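You operate a simulated robot arm through the tools that you are given. There is no shell and no other tool.

You are at the controls of a simulated robot arm. One attempt, no reset.

## Task
Drain the white tub, wipe its rim clean and refill it.
Fine: use the yellow folded cloth; no starch left on the rim; put cloth and plug back; fill past the fill line, not to the brim. Set down upright: plug of the white tub.
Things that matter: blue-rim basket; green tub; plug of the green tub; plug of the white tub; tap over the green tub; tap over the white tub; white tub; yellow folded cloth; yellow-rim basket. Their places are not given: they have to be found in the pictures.

Only the result counts: the job must be done as asked and must still hold three seconds after the hand-in. Knocking over, shifting, dropping, spilling or breaking anything else fails it. Flat cloth is picked up by pressing the open fingertips on it (5 to 10 N) and closing them slowly along it; thin cloth reads only 2 to 8 mm in the jaws.

## Robot
A 7-joint arm with a two-finger parallel gripper, fixed in place. Base frame: the origin is on the floor under the middle of its stand, x ahead of it, y to its left, z up; the work surface is at about z = 0.63. Units: m, degrees, N and s.
It reaches about 1.479 m from its shoulder. Its first joint turns from -166.0 to 166.0 degrees. Payload 4.4 kg.
The TCP is the grasp point between the finger pads, 0.023 m short of the fingertips. In the tool frame z runs along the fingers and y along their closing line. Largest opening 0.094 m; finger width 0.038, thickness 0.01; the body of the gripper, 0.054 by 0.096 m, starts 0.039 m behind the TCP.
Orientation is that of the tool frame in the base frame, as a unit quaternion [x, y, z, w]. With the fingers straight down and closing along the base's y, the tool's x points along the base's -x, its y along +y and its z along -z.

## Interface
- The arm moves only by the tool servo_tool. Its argument "plan" is a list of rows, each a list of 7 numbers: the shift along the tool's x, y, z in units of 20 mm (1.0 is 20 mm), then the turn, a rotation vector about the tool's x, y, z in units of 6 degrees (1.0 is 6 degrees), then the closure in counts, from 0 (fully open) to 255 (shut). In form: [[dx, dy, dz, rx, ry, rz, grip], ...]. A call has 1 to 20 rows; each row shifts and turns the commanded pose from where the row before left it, along the tool's axes as they then stand. A call with a number of a shift or a turn outside -1 to 1 is refused whole. Each row takes 0.2 s and may step no farther than 0.05 m and 8.6 degrees from the row before; otherwise, or with a gripper value out of range, the whole call is refused. Where a pose cannot be reached the arm comes as near as it can. A force on the tool above 90 N (or 10 N above the force at the start of the call, whichever is more), or a blocked arm, ends the call early, and 0.2 s more pass. The fingers move at their own pace (about 0.072 m/s each) and stop on an object; they squeeze with about 20 N. The grip force told is the motor's: it shows also when the fingers shut on nothing. Time passes only in rows, and 0.2 s behind the last, so rows that do not move let the fingers close. The reply holds the time, the measured pose of the TCP, the force on the tool along the base axes, the opening and the grip force, in the units named above and with some noise, with the torque about the TCP (base axes, N m) and any sound that the robot's microphone picked up.
- Cameras (640 x 400 px; columns grow to the right, rows downward): "scene" is fixed at [0.0497, 0.4998, 1.4946]; the picture's right is [-0.71, -0.70, 0.00], its down [-0.40, 0.40, -0.82] and it looks along [0.58, -0.58, -0.57] (base axes); focal length 249 px, centre (320, 200). "wrist" rides on the gripper at [0.086, 0.016, -0.074] in the tool frame; the picture's right is [-0.18, 0.98, 0.00], its down [-0.58, -0.11, -0.81] and it looks along [-0.79, -0.15, 0.59] (tool axes); focal length 243 px, centre (320, 200).
- capture(camera): a new picture of that camera. No time passes.
- pixel_to_xyz(camera, pixels): for up to 12 pixels [column, row] of the newest picture of that camera ("zoom" is the newest enlarged one), the place [x, y, z] in the base frame of the surface seen there, good to about 0.003 m. No time passes.
- enlarge(camera, box): a new picture of the part [left, top, right, bottom] of that camera's present view, enlarged. No time passes.
- hand_in(): hands the job in; it is judged then, once.

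Leave the gripper open and the arm clear of the work at the hand-in unless told otherwise.

The tools are called as a command line: name --pt "numbers of a row" for each row, then --argument value for the rest, lists and objects as JSON in quotes. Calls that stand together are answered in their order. servo_tool: Moves the arm, as the interface text tells. Its arguments: {"type":"object","properties":{"plan":{"type":"array"}},"required":["plan"]} The other tools are called the same way: capture (camera) takes a picture; pixel_to_xyz (camera, pixels) gives the place of the surface under pixels of a picture; enlarge (camera, box) takes an enlarged picture of a part of a camera's view; hand_in () hands the job in.

At the start:

```text
time: 0.0
eef_pos: [0.8055, 0.0027, 1.3418]
tool_rot: [0.0, 1.0, -0.001, 0.0]
ft_force: [-1.0, 0.4, 0.1]
torque: [-0.01, 0.01, 0.01]
opening: 0.0938
grip_force: 0.1
```

scene: 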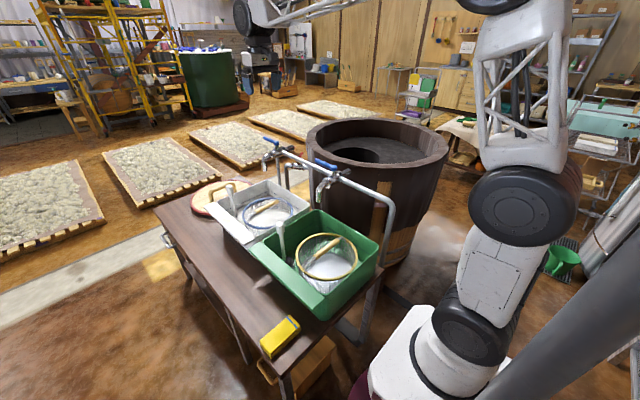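
wrist: 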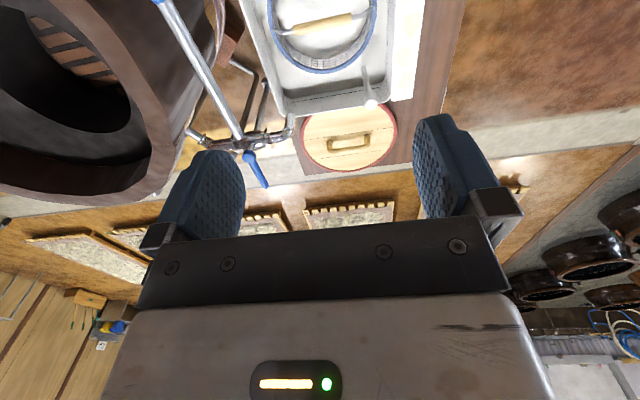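

I see a bench with a white tub (about 265,210), a green tub (about 320,265), a yellow folded cloth (280,335), and taps over the tubs. I'll enlarge the views to see the details.

enlarge --camera "scene" --box '[180, 120, 400, 260]'

enlarge --camera "scene" --box '[200, 220, 400, 380]'

enlarge --camera "wrist" --box '[160, 0, 480, 200]'

```text
2.86 times, centred on (290, 190) of scene
```

zoom: 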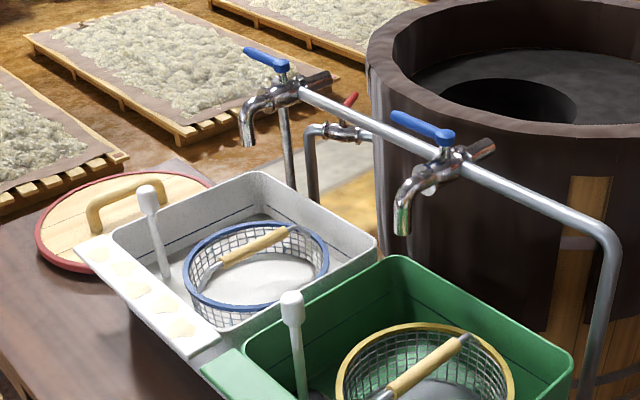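

```text
2.50 times, centred on (300, 300) of scene
```

zoom: 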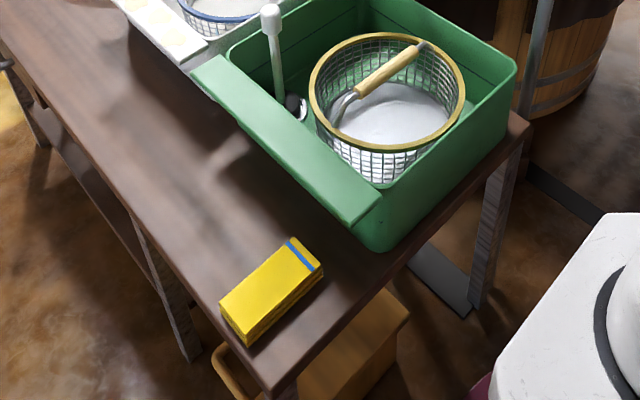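

```text
2.00 times, centred on (320, 100) of wrist
```

zoom: 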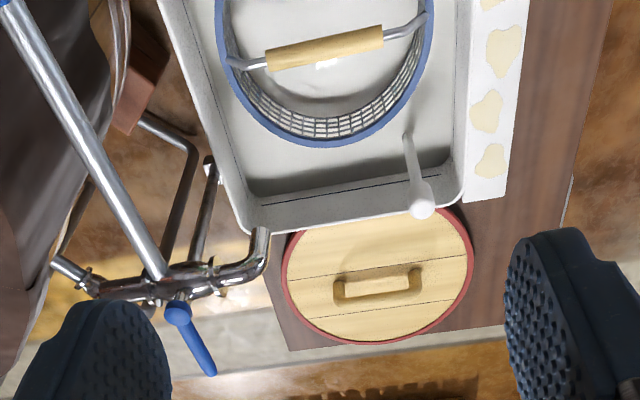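

The white tub has a flat ledge on its left side with about four starch spots, a plug with a tall knobbed stem, and a basket inside. I'll zoom in closer and measure.

enlarge --camera "scene" --box '[190, 165, 320, 245]'

```text
4.92 times, centred on (255, 205) of scene
```

zoom: 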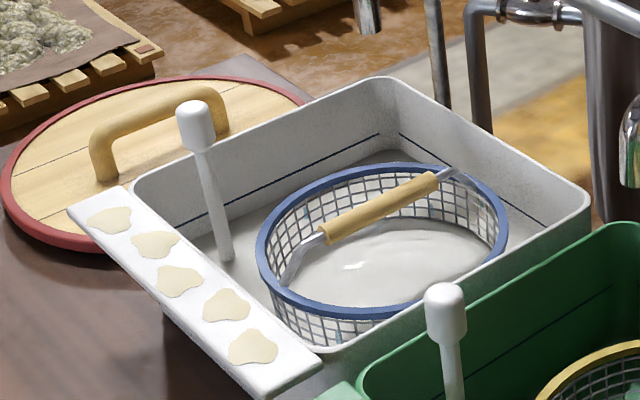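

I see five starch spots on the white ledge, the plug's knob at (195,125), the fill line as a dark line on the walls, and the basket. I'll measure these.

pixel_to_xyz --camera "zoom" --pixels '[[110, 220], [155, 244], [180, 281], [227, 305], [253, 348], [75, 213], [120, 188], [268, 397], [320, 360], [195, 108], [195, 125], [225, 255]]'

pixel_to_xyz --camera "zoom" --pixels '[[135, 185], [378, 80], [588, 205], [330, 352], [380, 135], [400, 135], [545, 222], [270, 255], [500, 230], [380, 207], [400, 265], [190, 150]]'

```text
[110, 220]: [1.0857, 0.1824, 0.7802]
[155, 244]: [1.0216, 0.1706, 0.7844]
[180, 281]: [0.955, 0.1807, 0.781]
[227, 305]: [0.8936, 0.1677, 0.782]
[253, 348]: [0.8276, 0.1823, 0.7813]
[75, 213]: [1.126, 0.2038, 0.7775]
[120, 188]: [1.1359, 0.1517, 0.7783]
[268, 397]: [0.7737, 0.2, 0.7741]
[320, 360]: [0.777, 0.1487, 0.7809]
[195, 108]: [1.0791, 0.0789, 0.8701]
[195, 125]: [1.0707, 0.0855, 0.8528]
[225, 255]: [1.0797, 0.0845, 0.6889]
```

```text
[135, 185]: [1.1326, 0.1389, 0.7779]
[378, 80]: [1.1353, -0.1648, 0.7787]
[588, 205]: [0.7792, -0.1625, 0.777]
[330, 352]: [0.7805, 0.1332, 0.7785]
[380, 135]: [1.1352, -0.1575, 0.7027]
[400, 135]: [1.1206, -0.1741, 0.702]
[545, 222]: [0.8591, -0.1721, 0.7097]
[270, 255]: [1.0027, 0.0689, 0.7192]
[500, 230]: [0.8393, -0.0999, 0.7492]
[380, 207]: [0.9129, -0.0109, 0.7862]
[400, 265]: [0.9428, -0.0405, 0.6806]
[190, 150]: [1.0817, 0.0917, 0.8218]
```

The tub spans about x 0.775–1.135 and y −0.17–0.145, with the rim at z≈0.78, the fill line at ≈0.705 and water at ≈0.68. Next I'll zoom in on the taps and the cloth.

enlarge --camera "scene" --box '[245, 120, 375, 200]'

```text
4.92 times, centred on (310, 160) of scene
```

zoom: 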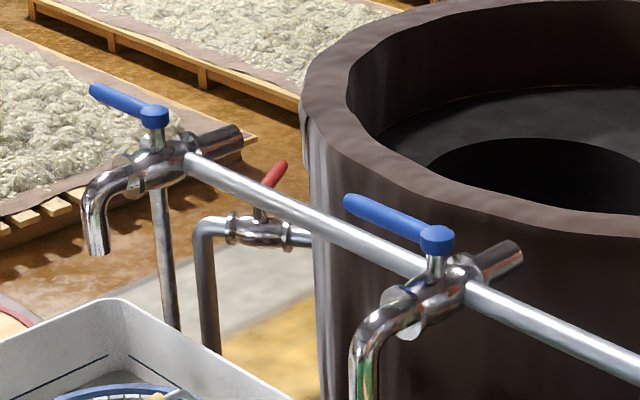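

Two blue-lever taps: the left at (153,115) and the right at (437,240). I'll measure the levers, spouts, and pipes.

pixel_to_xyz --camera "zoom" --pixels '[[153, 110], [155, 122], [120, 98], [95, 90], [97, 250], [95, 190], [153, 165], [235, 135], [275, 180], [200, 160], [160, 190], [260, 232]]'

pixel_to_xyz --camera "zoom" --pixels '[[437, 232], [438, 248], [390, 215], [350, 200], [365, 390], [367, 340], [437, 285], [515, 250], [630, 370], [350, 252], [153, 143], [435, 268]]'

enlarge --camera "scene" --box '[235, 290, 335, 370]'

```text
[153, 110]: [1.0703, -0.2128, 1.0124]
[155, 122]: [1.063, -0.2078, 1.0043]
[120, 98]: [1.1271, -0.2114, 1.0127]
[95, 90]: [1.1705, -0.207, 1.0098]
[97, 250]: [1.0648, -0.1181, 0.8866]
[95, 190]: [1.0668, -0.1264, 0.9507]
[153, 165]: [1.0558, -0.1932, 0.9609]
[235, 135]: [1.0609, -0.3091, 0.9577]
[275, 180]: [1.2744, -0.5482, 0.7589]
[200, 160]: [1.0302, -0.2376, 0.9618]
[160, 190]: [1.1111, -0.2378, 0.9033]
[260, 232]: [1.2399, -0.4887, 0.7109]
```

```text
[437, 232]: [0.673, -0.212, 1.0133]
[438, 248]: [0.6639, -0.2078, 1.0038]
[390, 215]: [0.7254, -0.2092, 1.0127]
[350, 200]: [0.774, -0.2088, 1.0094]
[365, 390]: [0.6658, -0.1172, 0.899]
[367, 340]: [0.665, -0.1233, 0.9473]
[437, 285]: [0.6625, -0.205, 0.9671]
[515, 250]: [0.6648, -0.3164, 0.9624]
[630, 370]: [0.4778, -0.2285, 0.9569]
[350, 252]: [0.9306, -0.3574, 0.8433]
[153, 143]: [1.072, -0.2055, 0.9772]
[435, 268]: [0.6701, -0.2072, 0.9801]
```

```text
5.00 times, centred on (285, 330) of scene
```

zoom: 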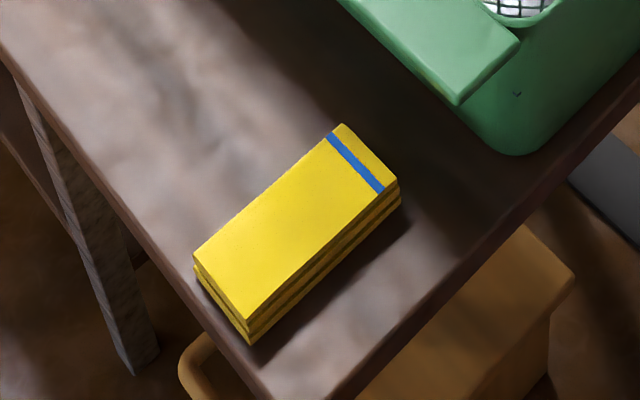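

The tap over the white tub is the left one: axis (1.065, −0.21), lever along +x at z≈1.012, outlet at (1.065, −0.118, 0.887). Now I'll measure the cloth: corners at (193,258), (343,125), (398,180), (248,322).

pixel_to_xyz --camera "zoom" --pixels '[[196, 258], [342, 127], [395, 180], [248, 318], [295, 222], [252, 340], [399, 200], [240, 370], [150, 150], [300, 345], [420, 250], [470, 240]]'

enlarge --camera "scene" --box '[240, 180, 400, 320]'

```text
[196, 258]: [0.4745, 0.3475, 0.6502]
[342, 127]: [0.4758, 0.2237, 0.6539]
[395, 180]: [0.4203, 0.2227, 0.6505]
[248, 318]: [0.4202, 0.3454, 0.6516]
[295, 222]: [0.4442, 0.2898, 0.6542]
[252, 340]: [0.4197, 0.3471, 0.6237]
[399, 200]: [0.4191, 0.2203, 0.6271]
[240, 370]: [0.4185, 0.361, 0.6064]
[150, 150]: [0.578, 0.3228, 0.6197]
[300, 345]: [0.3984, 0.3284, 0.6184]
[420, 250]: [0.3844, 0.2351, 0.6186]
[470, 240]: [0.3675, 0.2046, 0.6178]
```

```text
2.86 times, centred on (320, 250) of scene
```

zoom: 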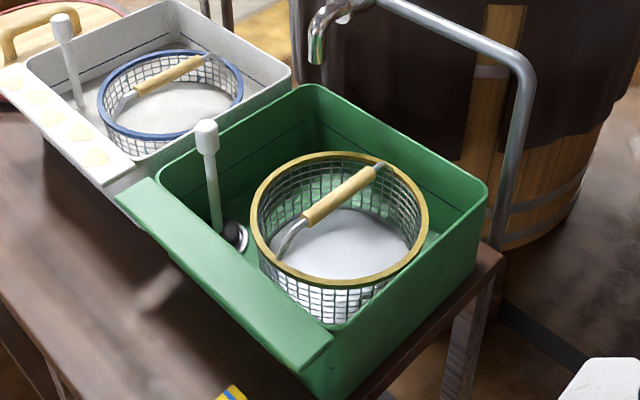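

The bench is at z≈0.619. The cloth is a folded block: x 0.420–0.475, y 0.223–0.346, top ≈0.652. The plug knob is at about (1.08, 0.083), z 0.83–0.87. First I'll move the open gripper above the plug, staying high.

servo_tool --pt "-0.8 0.236 1 0 0 0 0" --pt "-0.8 0.236 1 0 0 0 0" --pt "-0.8 0.236 1 0 0 0 0" --pt "-0.8 0.236 1 0 0 0 0" --pt "-0.8 0.236 1 0 0 0 0" --pt "-0.8 0.236 1 0 0 0 0" --pt "-0.8 0.236 1 0 0 0 0" --pt "-0.8 0.236 1 0 0 0 0" --pt "-0.8 0.236 1 0 0 0 0" --pt "-0.8 0.236 1 0 0 0 0" --pt "-0.8 0.236 1 0 0 0 0" --pt "-0.8 0.236 1 0 0 0 0"

capture --camera "wrist"

capture --camera "scene"

```text
time: 2.6
eef_pos: [0.998, 0.0589, 1.1028]
tool_rot: [0.0, 1.0, 0.0, 0.001]
ft_force: [0.5, 0.5, 0.8]
torque: [0.04, 0.01, 0.0]
opening: 0.0941
grip_force: 0.1
```

```text
taken
```

wrist: 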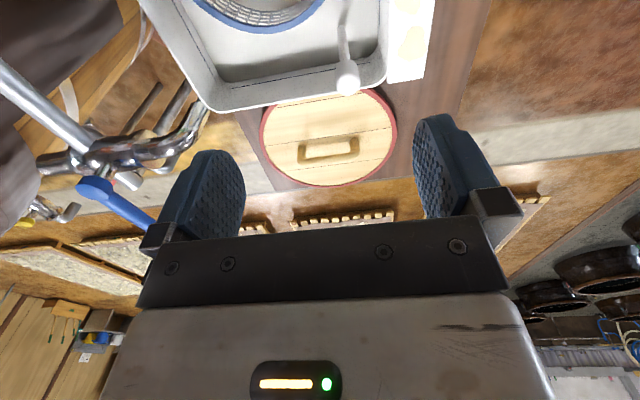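

```text
taken
```

scene: 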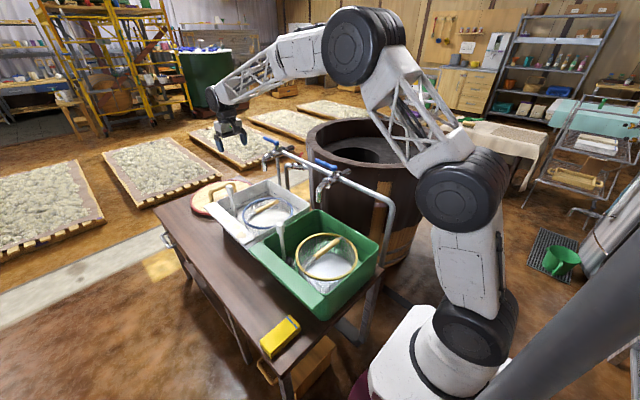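

The arm is clear with the elbow up. The knob shows at (347,77) in the wrist picture, so I'll measure it from here.

enlarge --camera "wrist" --box '[230, 0, 450, 130]'

pixel_to_xyz --camera "wrist" --pixels '[[347, 78], [340, 78], [354, 78], [347, 70], [347, 85], [346, 50], [344, 30]]'

```text
2.91 times, centred on (340, 65) of wrist
```

zoom: 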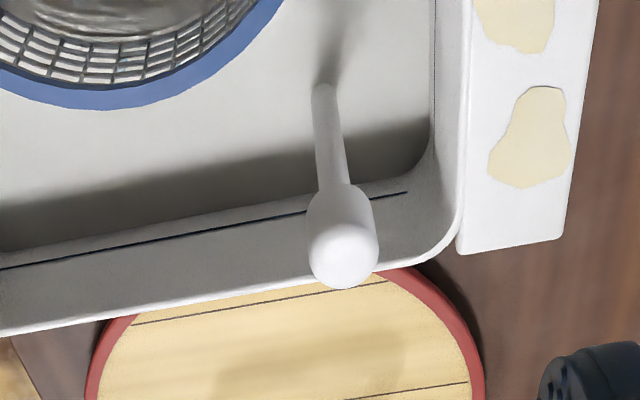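

```text
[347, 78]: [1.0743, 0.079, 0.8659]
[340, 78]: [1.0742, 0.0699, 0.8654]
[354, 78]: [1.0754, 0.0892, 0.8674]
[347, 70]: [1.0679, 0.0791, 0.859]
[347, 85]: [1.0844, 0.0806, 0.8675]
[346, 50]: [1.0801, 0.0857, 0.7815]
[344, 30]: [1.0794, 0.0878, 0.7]
```

The knob is about 31 mm wide, centred near (1.081, 0.080), top ≈0.872. I'll move above it, then check before lowering.

servo_tool --pt "-0.69 0.176 1 0 0 0 0" --pt "-0.69 0.176 1 0 0 0 0" --pt "-0.69 0.176 1 0 0 0 0" --pt "-0.69 0.176 1 0 0 0 0" --pt "-0.69 0.176 1 0 0 0 0" --pt "-0.69 0.176 1 0 0 0 0" --pt "0 0 0 0 0 0 0"

capture --camera "wrist"

enlarge --camera "scene" --box '[180, 120, 340, 220]'

```text
time: 4.2
eef_pos: [1.082, 0.0797, 0.9819]
tool_rot: [0.0, 1.0, 0.0, 0.0]
ft_force: [0.5, 0.6, -0.4]
torque: [0.0, 0.04, -0.03]
opening: 0.0939
grip_force: 0.0
```

```text
taken
```

wrist: 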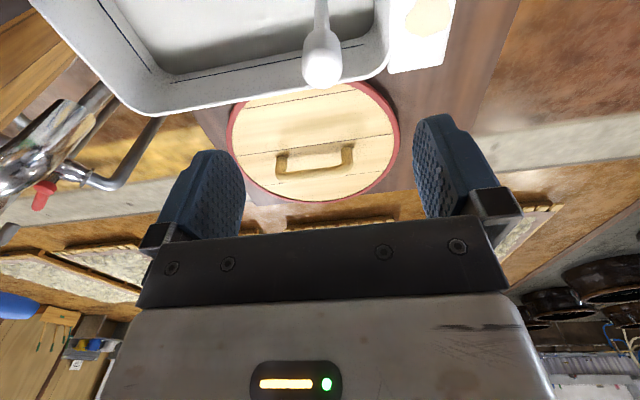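

```text
4.00 times, centred on (260, 170) of scene
```

zoom: 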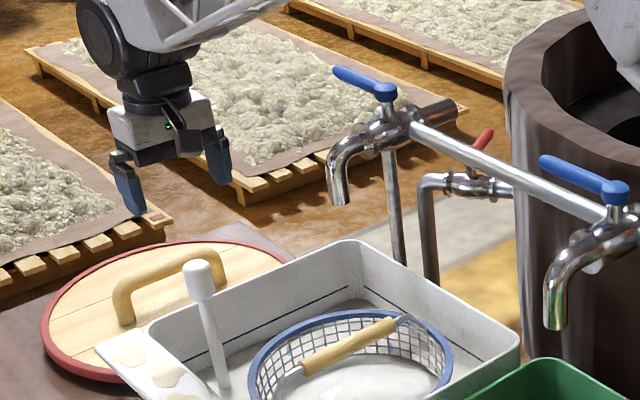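

Gripper is above the plug; knob at (322,70) in the wrist view. I'll measure it again for centring.

pixel_to_xyz --camera "wrist" --pixels '[[322, 72], [310, 72], [334, 72], [322, 60], [322, 83], [320, 20], [303, 65], [341, 65]]'

```text
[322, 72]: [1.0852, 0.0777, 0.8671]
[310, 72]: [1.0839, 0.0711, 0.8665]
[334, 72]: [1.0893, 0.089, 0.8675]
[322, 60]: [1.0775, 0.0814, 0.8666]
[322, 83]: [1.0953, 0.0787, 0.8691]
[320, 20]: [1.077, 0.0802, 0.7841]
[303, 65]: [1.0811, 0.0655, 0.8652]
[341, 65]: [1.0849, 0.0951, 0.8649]
```

Knob centre ≈ (1.083, 0.080). I'll lower to TCP z≈0.850, then close on it.

servo_tool --pt "0 0 1 0 0 0 0" --pt "0 0 1 0 0 0 0" --pt "0 0 1 0 0 0 0" --pt "0 0 1 0 0 0 0" --pt "0 0 1 0 0 0 0" --pt "0 0 1 0 0 0 0" --pt "-0.05 0 0.6 0 0 0 0" --pt "0 0 0 0 0 0 0"

capture --camera "wrist"

enlarge --camera "scene" --box '[180, 120, 340, 220]'

```text
time: 6.0
eef_pos: [1.0821, 0.0798, 0.8494]
tool_rot: [0.0, 1.0, 0.0, 0.0]
ft_force: [-0.1, -0.8, -1.0]
torque: [0.01, 0.03, -0.02]
opening: 0.0941
grip_force: 0.0
```

```text
taken
```

wrist: 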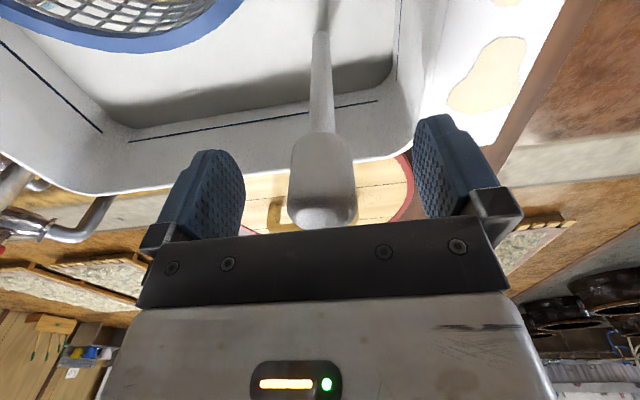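

```text
4.00 times, centred on (260, 170) of scene
```

zoom: 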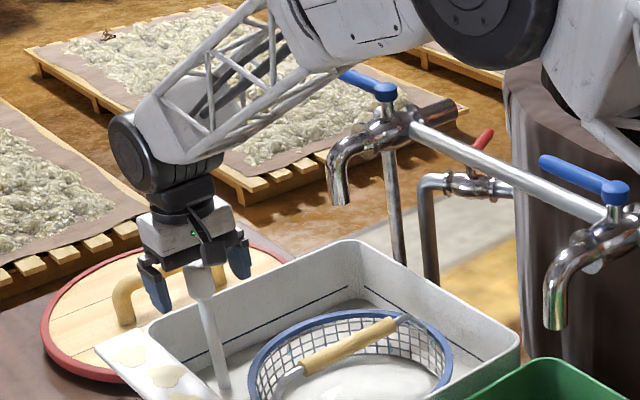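

The knob is centred between the fingers. I'll close on it.

servo_tool --pt "0 0 0 0 0 0 120" --pt "0 0 0 0 0 0 160" --pt "0 0 0 0 0 0 200" --pt "0 0 0 0 0 0 255" --pt "0 0 0 0 0 0 255" --pt "0 0 0 0 0 0 255"

```text
time: 7.4
eef_pos: [1.0819, 0.0802, 0.8492]
tool_rot: [-0.001, 1.0, 0.0, 0.0]
ft_force: [1.4, 0.8, -0.4]
torque: [0.1, -0.02, -0.01]
opening: 0.0303
grip_force: 20.2
```

The knob is held (opening 30 mm, 20 N). I'll lift slowly straight up about 6 cm.

servo_tool --pt "0 0 -0.25 0 0 0 255" --pt "0 0 -0.25 0 0 0 255" --pt "0 0 -0.25 0 0 0 255" --pt "0 0 -0.25 0 0 0 255" --pt "0 0 -0.5 0 0 0 255" --pt "0 0 -0.5 0 0 0 255" --pt "0 0 -0.5 0 0 0 255" --pt "0 0 -0.5 0 0 0 255" --pt "0 0 0 0 0 0 255"

capture --camera "wrist"

enlarge --camera "scene" --box '[180, 120, 340, 220]'

```text
time: 9.4
eef_pos: [1.082, 0.0784, 0.9094]
tool_rot: [0.0, 1.0, 0.0, 0.0]
ft_force: [-0.3, -0.1, -2.3]
torque: [-0.01, 0.02, -0.02]
opening: 0.0305
grip_force: 20.4
```

```text
taken
```

wrist: 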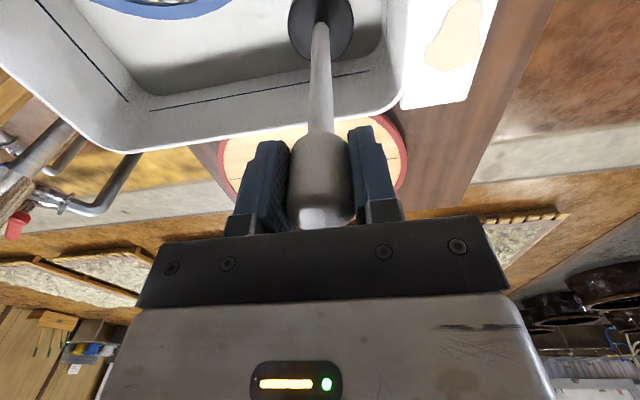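

```text
4.00 times, centred on (260, 170) of scene
```

zoom: 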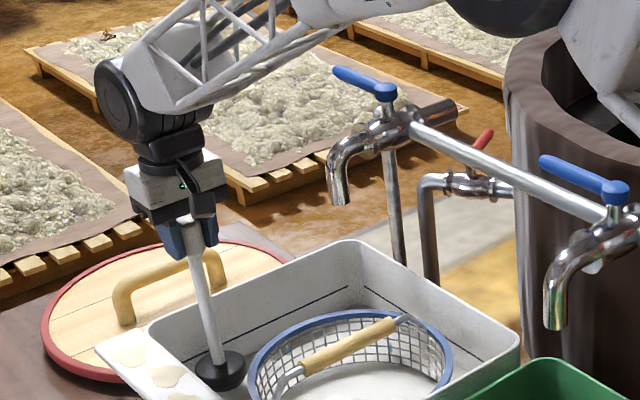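

The plug is out, with its black disc hanging below the stem. I'll hold it here and let the tub drain, then check the level.

servo_tool --pt "0 0 0 0 0 0 255" --pt "0 0 0 0 0 0 255" --pt "0 0 0 0 0 0 255" --pt "0 0 0 0 0 0 255" --pt "0 0 0 0 0 0 255" --pt "0 0 0 0 0 0 255" --pt "0 0 0 0 0 0 255" --pt "0 0 0 0 0 0 255" --pt "0 0 0 0 0 0 255" --pt "0 0 0 0 0 0 255" --pt "0 0 0 0 0 0 255" --pt "0 0 0 0 0 0 255" --pt "0 0 0 0 0 0 255" --pt "0 0 0 0 0 0 255" --pt "0 0 0 0 0 0 255" --pt "0 0 0 0 0 0 255" --pt "0 0 0 0 0 0 255" --pt "0 0 0 0 0 0 255" --pt "0 0 0 0 0 0 255" --pt "0 0 0 0 0 0 255"

enlarge --camera "scene" --box '[190, 165, 320, 245]'

capture --camera "wrist"

```text
time: 13.6
eef_pos: [1.0817, 0.0796, 0.9091]
tool_rot: [0.0, 1.0, 0.0, -0.001]
ft_force: [1.3, 0.1, -2.4]
torque: [0.01, 0.03, 0.01]
opening: 0.0302
grip_force: 19.8
```

```text
4.92 times, centred on (255, 205) of scene
```

zoom: 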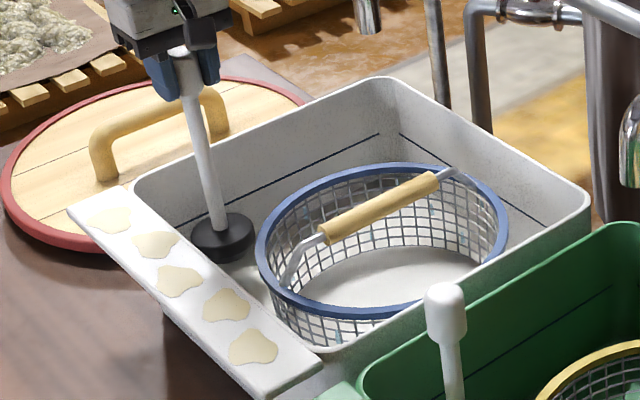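

```text
taken
```

wrist: 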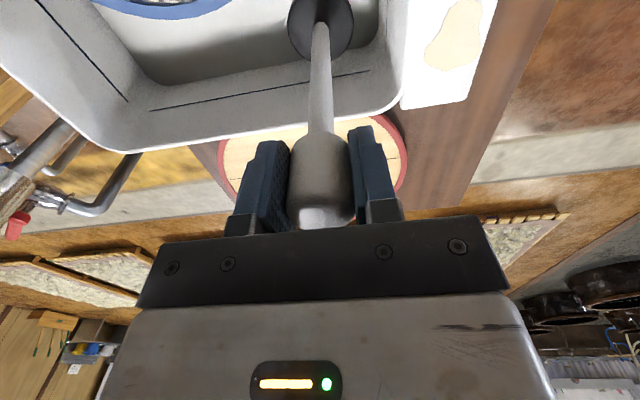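

The level has dropped (more of the basket mesh is visible). I'll measure the surface inside the basket.

pixel_to_xyz --camera "zoom" --pixels '[[380, 280], [420, 270], [360, 295], [240, 280], [275, 195], [255, 200], [160, 215], [470, 160], [225, 225]]'

servo_tool --pt "0 0 0 0 0 0 255" --pt "0 0 0 0 0 0 255" --pt "0 0 0 0 0 0 255" --pt "0 0 0 0 0 0 255" --pt "0 0 0 0 0 0 255" --pt "0 0 0 0 0 0 255" --pt "0 0 0 0 0 0 255" --pt "0 0 0 0 0 0 255" --pt "0 0 0 0 0 0 255" --pt "0 0 0 0 0 0 255" --pt "0 0 0 0 0 0 255" --pt "0 0 0 0 0 0 255" --pt "0 0 0 0 0 0 255" --pt "0 0 0 0 0 0 255" --pt "0 0 0 0 0 0 255" --pt "0 0 0 0 0 0 255" --pt "0 0 0 0 0 0 255" --pt "0 0 0 0 0 0 255" --pt "0 0 0 0 0 0 255" --pt "0 0 0 0 0 0 255"

enlarge --camera "scene" --box '[190, 165, 320, 245]'

pixel_to_xyz --camera "zoom" --pixels '[[380, 280], [420, 270], [360, 295], [240, 280], [275, 195], [255, 200], [160, 215], [470, 160], [225, 225]]'

```text
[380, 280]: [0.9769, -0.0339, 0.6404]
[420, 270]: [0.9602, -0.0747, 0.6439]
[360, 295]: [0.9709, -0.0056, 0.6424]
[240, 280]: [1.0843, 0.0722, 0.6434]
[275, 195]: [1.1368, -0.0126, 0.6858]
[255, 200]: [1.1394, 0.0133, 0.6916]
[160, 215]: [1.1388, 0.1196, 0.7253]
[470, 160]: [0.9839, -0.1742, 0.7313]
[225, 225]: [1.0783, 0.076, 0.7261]
```

```text
time: 17.8
eef_pos: [1.0816, 0.0794, 0.9096]
tool_rot: [-0.001, 1.0, 0.001, 0.0]
ft_force: [1.3, -1.3, -2.8]
torque: [0.03, 0.03, -0.01]
opening: 0.0301
grip_force: 19.8
```

```text
4.92 times, centred on (255, 205) of scene
```

zoom: 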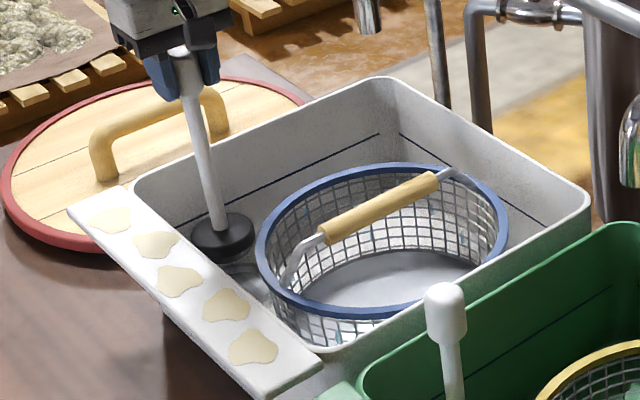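

```text
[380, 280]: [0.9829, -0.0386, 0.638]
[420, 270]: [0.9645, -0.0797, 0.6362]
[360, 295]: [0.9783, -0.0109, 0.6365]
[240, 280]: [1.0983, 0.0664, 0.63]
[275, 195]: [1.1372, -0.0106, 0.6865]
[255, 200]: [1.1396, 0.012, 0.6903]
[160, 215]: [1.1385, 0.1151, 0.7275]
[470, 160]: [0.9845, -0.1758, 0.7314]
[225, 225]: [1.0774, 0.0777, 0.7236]
```

The level is now about 0.63 and still falling. I'll wait more until the tub is empty.

servo_tool --pt "0 0 0 0 0 0 255" --pt "0 0 0 0 0 0 255" --pt "0 0 0 0 0 0 255" --pt "0 0 0 0 0 0 255" --pt "0 0 0 0 0 0 255" --pt "0 0 0 0 0 0 255" --pt "0 0 0 0 0 0 255" --pt "0 0 0 0 0 0 255" --pt "0 0 0 0 0 0 255" --pt "0 0 0 0 0 0 255" --pt "0 0 0 0 0 0 255" --pt "0 0 0 0 0 0 255" --pt "0 0 0 0 0 0 255" --pt "0 0 0 0 0 0 255" --pt "0 0 0 0 0 0 255" --pt "0 0 0 0 0 0 255" --pt "0 0 0 0 0 0 255" --pt "0 0 0 0 0 0 255" --pt "0 0 0 0 0 0 255" --pt "0 0 0 0 0 0 255"

enlarge --camera "scene" --box '[190, 165, 320, 245]'

pixel_to_xyz --camera "zoom" --pixels '[[380, 280], [420, 270], [360, 295], [240, 280], [250, 290], [235, 270], [275, 195], [255, 200], [160, 215], [470, 160], [225, 225]]'

capture --camera "wrist"

```text
time: 22.0
eef_pos: [1.0825, 0.0797, 0.9094]
tool_rot: [0.0, 1.0, 0.0, 0.0]
ft_force: [0.3, -0.4, -2.6]
torque: [0.0, -0.01, 0.02]
opening: 0.0304
grip_force: 20.0
```

```text
4.92 times, centred on (255, 205) of scene
```

zoom: 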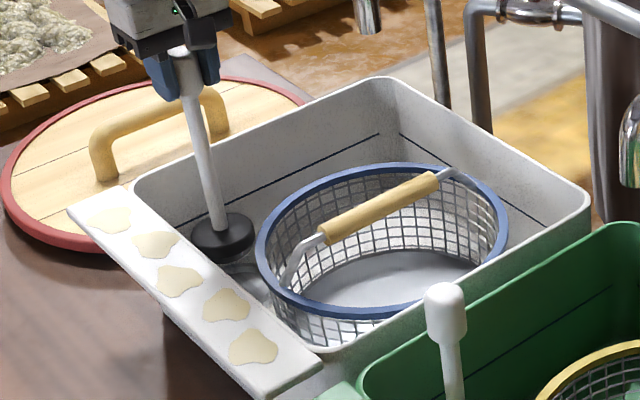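

```text
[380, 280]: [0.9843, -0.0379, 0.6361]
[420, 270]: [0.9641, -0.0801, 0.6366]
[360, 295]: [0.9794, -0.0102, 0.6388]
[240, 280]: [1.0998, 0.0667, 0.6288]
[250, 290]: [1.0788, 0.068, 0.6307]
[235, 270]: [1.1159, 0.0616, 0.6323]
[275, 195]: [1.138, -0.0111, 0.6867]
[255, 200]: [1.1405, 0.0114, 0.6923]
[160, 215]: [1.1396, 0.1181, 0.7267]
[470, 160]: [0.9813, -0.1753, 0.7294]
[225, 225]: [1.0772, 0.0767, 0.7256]
```

```text
taken
```

wrist: 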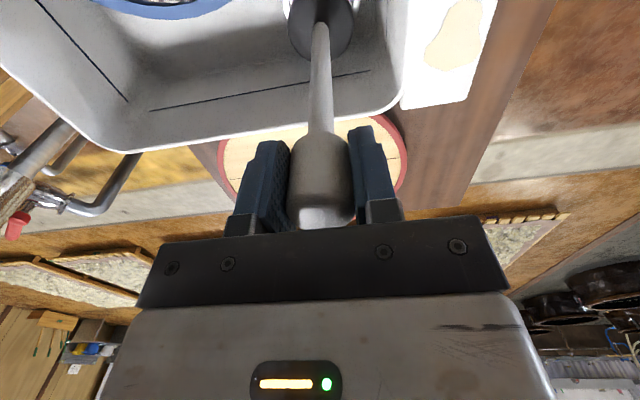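

The readings have settled at ≈0.63, which looks like the floor. I'll look closer at the drain area to confirm it is dry.

enlarge --camera "scene" --box '[220, 195, 270, 235]'

enlarge --camera "wrist" --box '[200, 0, 420, 120]'

```text
10.00 times, centred on (245, 215) of scene
```

zoom: 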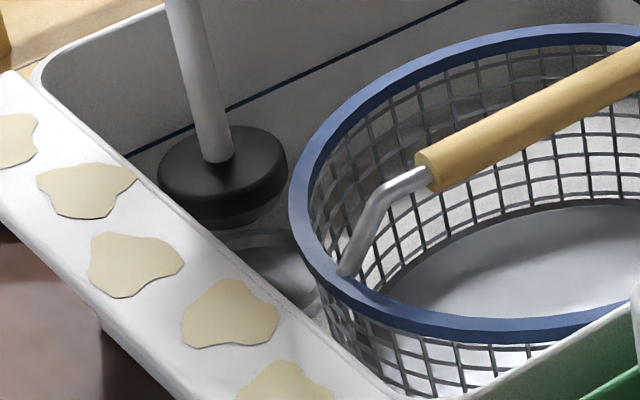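

```text
2.91 times, centred on (310, 60) of wrist
```

zoom: 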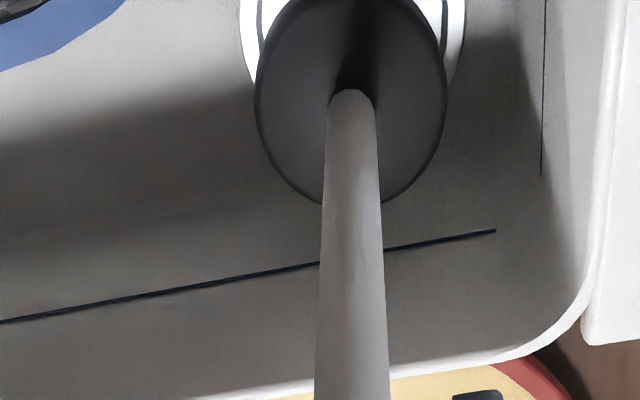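

The tub is drained: dry floor and the drain's ring is visible under the disc. I'll wait a little longer, then lower the plug straight back into the hole, checking force on the way.

servo_tool --pt "0 0 0 0 0 0 255" --pt "0 0 0 0 0 0 255" --pt "0 0 0 0 0 0 255" --pt "0 0 0 0 0 0 255" --pt "0 0 0 0 0 0 255" --pt "0 0 0 0 0 0 255" --pt "0 0 0 0 0 0 255" --pt "0 0 0 0 0 0 255" --pt "0 0 0 0 0 0 255" --pt "0 0 0 0 0 0 255" --pt "0 0 0.5 0 0 0 255" --pt "0 0 0.5 0 0 0 255" --pt "0 0 0.5 0 0 0 255" --pt "0 0 0.5 0 0 0 255" --pt "0 0 0.25 0 0 0 255" --pt "0 0 0.25 0 0 0 255" --pt "0 0 0 0 0 0 255"

enlarge --camera "scene" --box '[220, 195, 270, 235]'

```text
time: 25.6
eef_pos: [1.0818, 0.0788, 0.8603]
tool_rot: [-0.001, 1.0, 0.001, 0.001]
ft_force: [0.1, -0.2, -2.8]
torque: [0.01, 0.0, -0.02]
opening: 0.0304
grip_force: 19.4
```

```text
10.00 times, centred on (245, 215) of scene
```

zoom: 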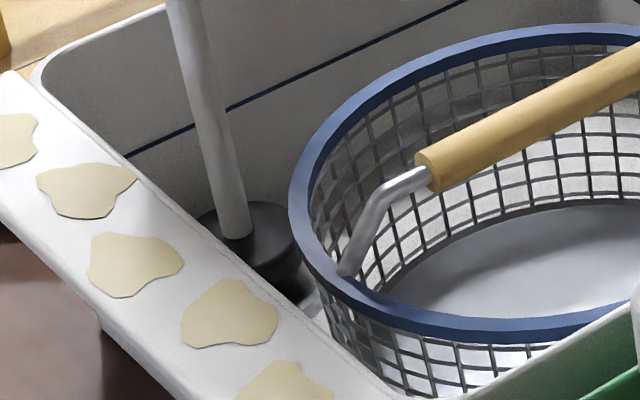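

The plug is about 1 cm above its seat and free. I'll lower the last centimetre in small steps.

servo_tool --pt "0 0 0.15 0 0 0 255" --pt "0 0 0.15 0 0 0 255" --pt "0 0 0.15 0 0 0 255" --pt "0 0 0.1 0 0 0 255" --pt "0 0 0 0 0 0 255"

```text
time: 26.8
eef_pos: [1.0822, 0.0805, 0.8494]
tool_rot: [0.0, 1.0, 0.0, 0.0]
ft_force: [-1.2, -0.8, 3.1]
torque: [-0.05, 0.54, 0.02]
opening: 0.0307
grip_force: 20.1
```

Force changed from −2.6 to +3 N, so the plug is seated. I'll press 1–2 mm more to seat it firmly and check.

servo_tool --pt "0 0 0.05 0 0 0 255" --pt "0 0 0.05 0 0 0 255" --pt "0 0 0 0 0 0 255"

enlarge --camera "scene" --box '[210, 165, 270, 235]'

capture --camera "wrist"

```text
time: 27.6
eef_pos: [1.0819, 0.0788, 0.8484]
tool_rot: [0.0, 1.0, -0.001, 0.001]
ft_force: [0.4, -0.5, 19.6]
torque: [-0.24, -0.15, -0.07]
opening: 0.0301
grip_force: 20.0
```

```text
5.71 times, centred on (240, 200) of scene
```

zoom: 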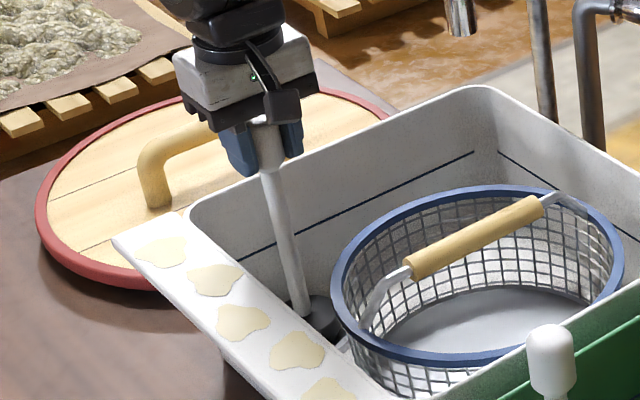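

```text
taken
```

wrist: 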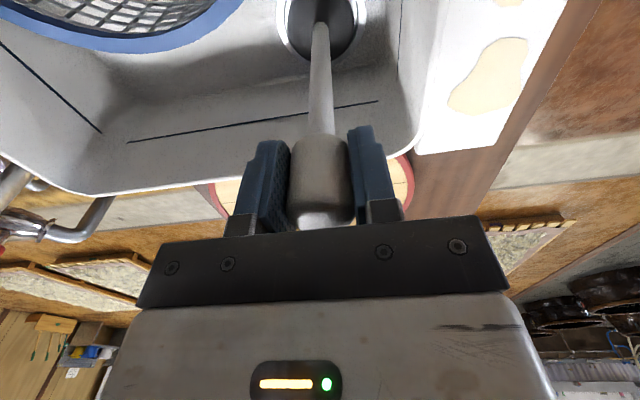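

The plug is seated firmly and centred in the drain ring. I'll relax the press by 1 mm, open the fingers, and rise.

servo_tool --pt "0 0 -0.05 0 0 0 255" --pt "0 0 0 0 0 0 150" --pt "0 0 0 0 0 0 100" --pt "0 0 0 0 0 0 50" --pt "0 0 0 0 0 0 0" --pt "0 0 0 0 0 0 0" --pt "0 0 -0.5 0 0 0 0" --pt "0 0 -1 0 0 0 0" --pt "0 0 -1 0 0 0 0" --pt "0 0 -1 0 0 0 0" --pt "0 0 -1 0 0 0 0" --pt "0 0 -1 0 0 0 0" --pt "0 0 -1 0 0 0 0" --pt "0 0 -1 0 0 0 0"

enlarge --camera "scene" --box '[210, 165, 270, 235]'

enlarge --camera "wrist" --box '[200, 0, 480, 180]'

```text
time: 30.6
eef_pos: [1.082, 0.0788, 0.9985]
tool_rot: [0.0, 1.0, 0.0, 0.0]
ft_force: [0.5, -0.1, -1.0]
torque: [0.03, 0.0, -0.03]
opening: 0.0939
grip_force: 0.1
```

```text
5.71 times, centred on (240, 200) of scene
```

zoom: 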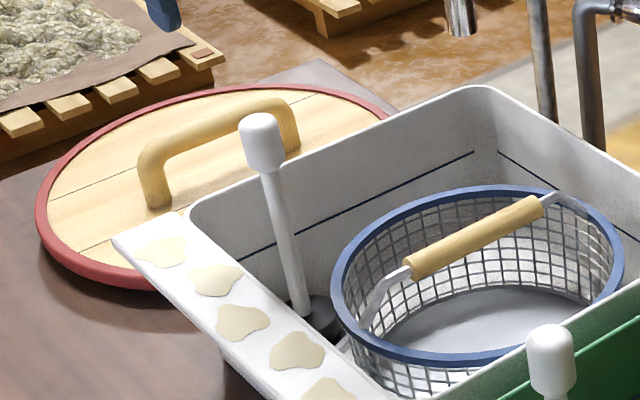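

```text
2.22 times, centred on (340, 90) of wrist
```

zoom: 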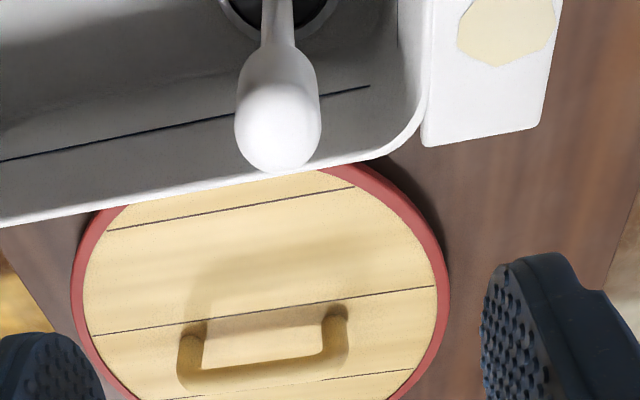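

The plug stands upright in its drain. Next I'll fetch the cloth: I turn the tool +90° about its own axis (so it closes along base x, with the camera on the +y side) while rising.

servo_tool --pt "0 0 -0.3 0 0 1 0" --pt "0 0 -0.3 0 0 1 0" --pt "0 0 -0.3 0 0 1 0" --pt "0 0 -0.3 0 0 1 0" --pt "0 0 -0.3 0 0 1 0" --pt "0 0 -0.3 0 0 1 0" --pt "0 0 -0.3 0 0 1 0" --pt "0 0 -0.3 0 0 1 0" --pt "0 0 -0.3 0 0 1 0" --pt "0 0 -0.3 0 0 1 0" --pt "0 0 -0.3 0 0 1 0" --pt "0 0 -0.3 0 0 1 0" --pt "0 0 -0.3 0 0 1 0" --pt "0 0 -0.3 0 0 1 0" --pt "0 0 -0.3 0 0 1 0" --pt "0 0 0 0 0 0 0"

capture --camera "wrist"

capture --camera "scene"

```text
time: 34.0
eef_pos: [1.0809, 0.0795, 1.0868]
tool_rot: [0.708, 0.707, 0.0, 0.0]
ft_force: [0.5, 0.0, -0.5]
torque: [-0.04, 0.01, 0.02]
opening: 0.0942
grip_force: 0.0
```

```text
taken
```

wrist: 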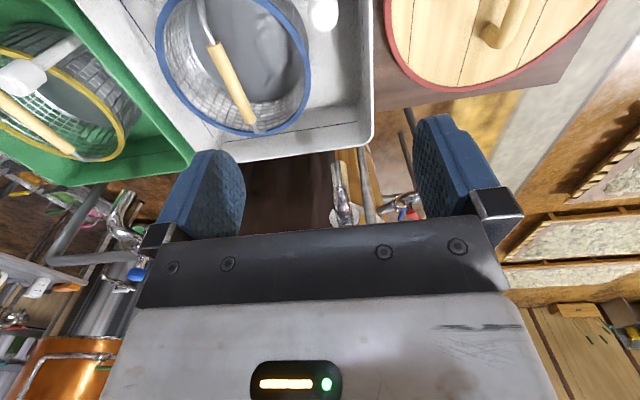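

```text
taken
```

scene: 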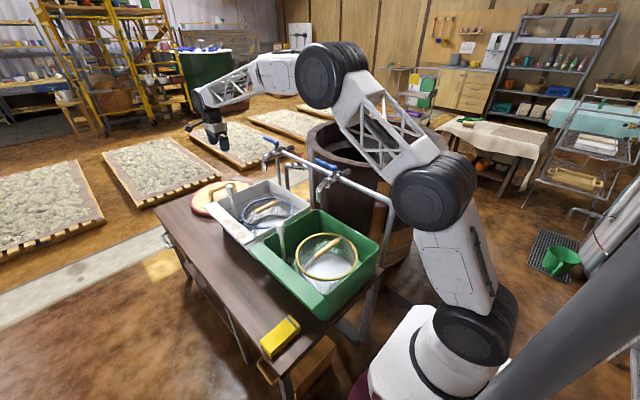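

The tool now closes along base x. I'll travel toward the cloth at height first.

servo_tool --pt "0.32 -1 0 0 0 0 0" --pt "0.32 -1 0 0 0 0 0" --pt "0.32 -1 0 0 0 0 0" --pt "0.32 -1 0 0 0 0 0" --pt "0.32 -1 0 0 0 0 0" --pt "0.32 -1 0 0 0 0 0" --pt "0.32 -1 0 0 0 0 0" --pt "0.32 -1 0 0 0 0 0" --pt "0.32 -1 0 0 0 0 0" --pt "0.32 -1 0 0 0 0 0" --pt "0.32 -1 0 0 0 0 0" --pt "0.32 -1 0 0 0 0 0" --pt "0.32 -1 0 0 0 0 0" --pt "0.32 -1 0 0 0 0 0" --pt "0.32 -1 0 0 0 0 0" --pt "0.32 -1 0 0 0 0 0" --pt "0.32 -1 0 0 0 0 0" --pt "0.32 -1 0 0 0 0 0" --pt "0.32 -1 0 0 0 0 0" --pt "0.32 -1 0 0 0 0 0"

capture --camera "scene"

capture --camera "wrist"

```text
time: 38.2
eef_pos: [0.6816, 0.208, 1.0875]
tool_rot: [0.708, 0.706, 0.0, 0.001]
ft_force: [-0.4, -0.4, -0.3]
torque: [-0.03, 0.04, 0.01]
opening: 0.0938
grip_force: 0.0
```

```text
taken
```

scene: 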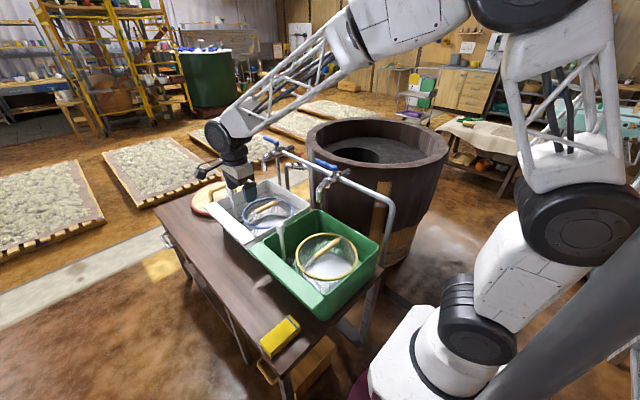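

```text
taken
```

wrist: 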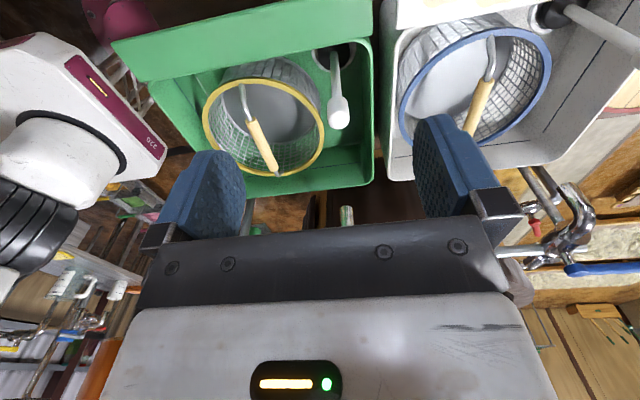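

The way is clear. I'll continue to a point above the cloth centre (0.4475, 0.285).

servo_tool --pt "0.32 -0.975 1 0 0 0 0" --pt "0.32 -0.975 1 0 0 0 0" --pt "0.32 -0.975 1 0 0 0 0" --pt "0.32 -0.975 1 0 0 0 0" --pt "0.32 -0.975 1 0 0 0 0" --pt "0.32 -0.975 1 0 0 0 0" --pt "0.32 -0.975 1 0 0 0 0" --pt "0.32 -0.975 1 0 0 0 0" --pt "0.32 -0.975 1 0 0 0 0" --pt "0.32 -0.975 1 0 0 0 0" --pt "0.32 -0.975 1 0 0 0 0" --pt "0.32 -0.975 1 0 0 0 0" --pt "0 0 0 0 0 0 0"

capture --camera "scene"

capture --camera "wrist"

```text
time: 41.0
eef_pos: [0.4472, 0.2841, 0.8483]
tool_rot: [0.707, 0.707, 0.0, 0.0]
ft_force: [-0.8, -0.1, -0.5]
torque: [-0.01, -0.02, -0.01]
opening: 0.0942
grip_force: 0.0
```

```text
taken
```

scene: 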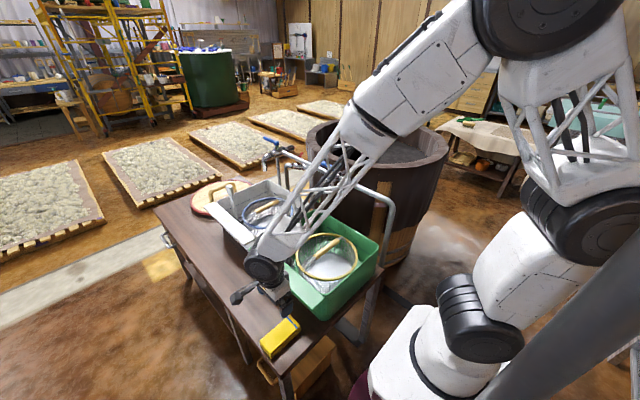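

```text
taken
```

wrist: 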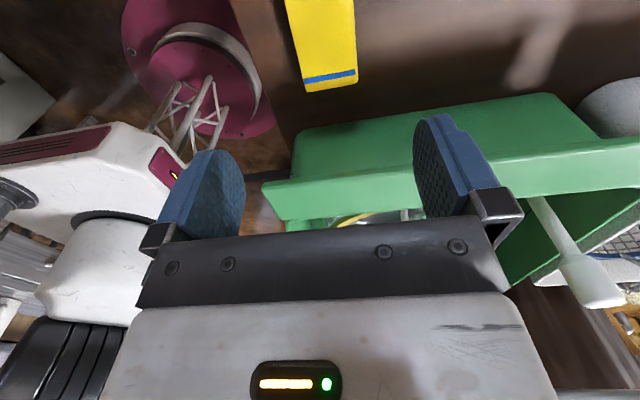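

I'm above the cloth. Before lowering, I'll check how high the arm's wrist and forearm are above the green tub.

pixel_to_xyz --camera "scene" --pixels '[[265, 268], [285, 235], [300, 225], [320, 195], [345, 160], [370, 130], [270, 285], [283, 295], [240, 295], [285, 320], [295, 328], [420, 90]]'

enlarge --camera "scene" --box '[210, 220, 350, 370]'

pixel_to_xyz --camera "wrist" --pixels '[[307, 88], [356, 82], [330, 80], [330, 40], [295, 40], [355, 40], [300, 130], [350, 110]]'

```text
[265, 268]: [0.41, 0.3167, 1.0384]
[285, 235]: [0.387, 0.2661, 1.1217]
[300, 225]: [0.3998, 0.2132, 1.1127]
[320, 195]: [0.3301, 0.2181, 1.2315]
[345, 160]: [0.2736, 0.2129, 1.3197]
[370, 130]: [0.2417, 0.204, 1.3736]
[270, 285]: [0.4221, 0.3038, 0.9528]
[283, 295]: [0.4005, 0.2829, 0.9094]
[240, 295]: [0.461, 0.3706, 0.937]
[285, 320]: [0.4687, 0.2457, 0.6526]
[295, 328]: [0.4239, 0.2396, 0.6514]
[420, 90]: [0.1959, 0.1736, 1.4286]
```

```text
2.67 times, centred on (280, 295) of scene
```

zoom: 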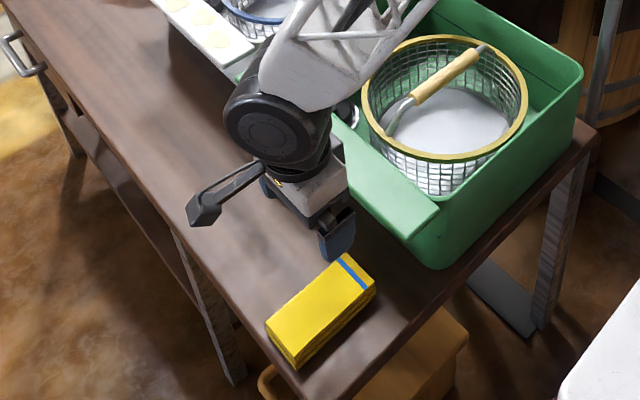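

```text
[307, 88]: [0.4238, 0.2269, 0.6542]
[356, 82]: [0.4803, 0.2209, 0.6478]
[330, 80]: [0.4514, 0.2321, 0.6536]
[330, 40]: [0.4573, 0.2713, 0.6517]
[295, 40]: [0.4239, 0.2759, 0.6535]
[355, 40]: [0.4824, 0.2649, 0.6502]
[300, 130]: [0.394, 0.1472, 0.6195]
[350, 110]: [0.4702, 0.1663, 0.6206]
```

There's plenty of clearance. The cloth centre is ≈(0.450, 0.284), 56 mm wide. I'll lower part-way and look.

servo_tool --pt "0 0.12 1 0 0 0 0" --pt "0 0 1 0 0 0 0" --pt "0 0 1 0 0 0 0" --pt "0 0 1 0 0 0 0" --pt "0 0 1 0 0 0 0" --pt "0 0 1 0 0 0 0" --pt "0 0 1 0 0 0 0" --pt "0 0 0 0 0 0 0"

capture --camera "wrist"

enlarge --camera "scene" --box '[230, 280, 330, 370]'

```text
time: 42.8
eef_pos: [0.4519, 0.2839, 0.7077]
tool_rot: [0.707, 0.707, 0.0, 0.001]
ft_force: [0.4, 0.3, -0.3]
torque: [0.0, 0.01, 0.0]
opening: 0.094
grip_force: 0.1
```

```text
taken
```

wrist: 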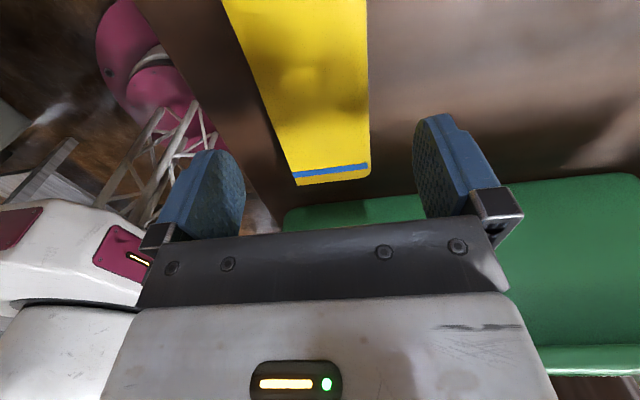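

```text
4.44 times, centred on (280, 325) of scene
```

zoom: 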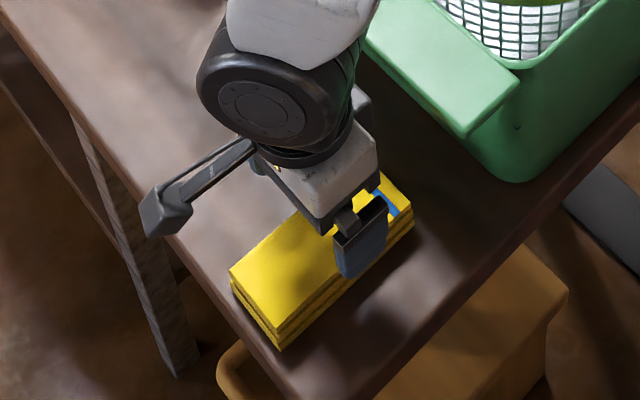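

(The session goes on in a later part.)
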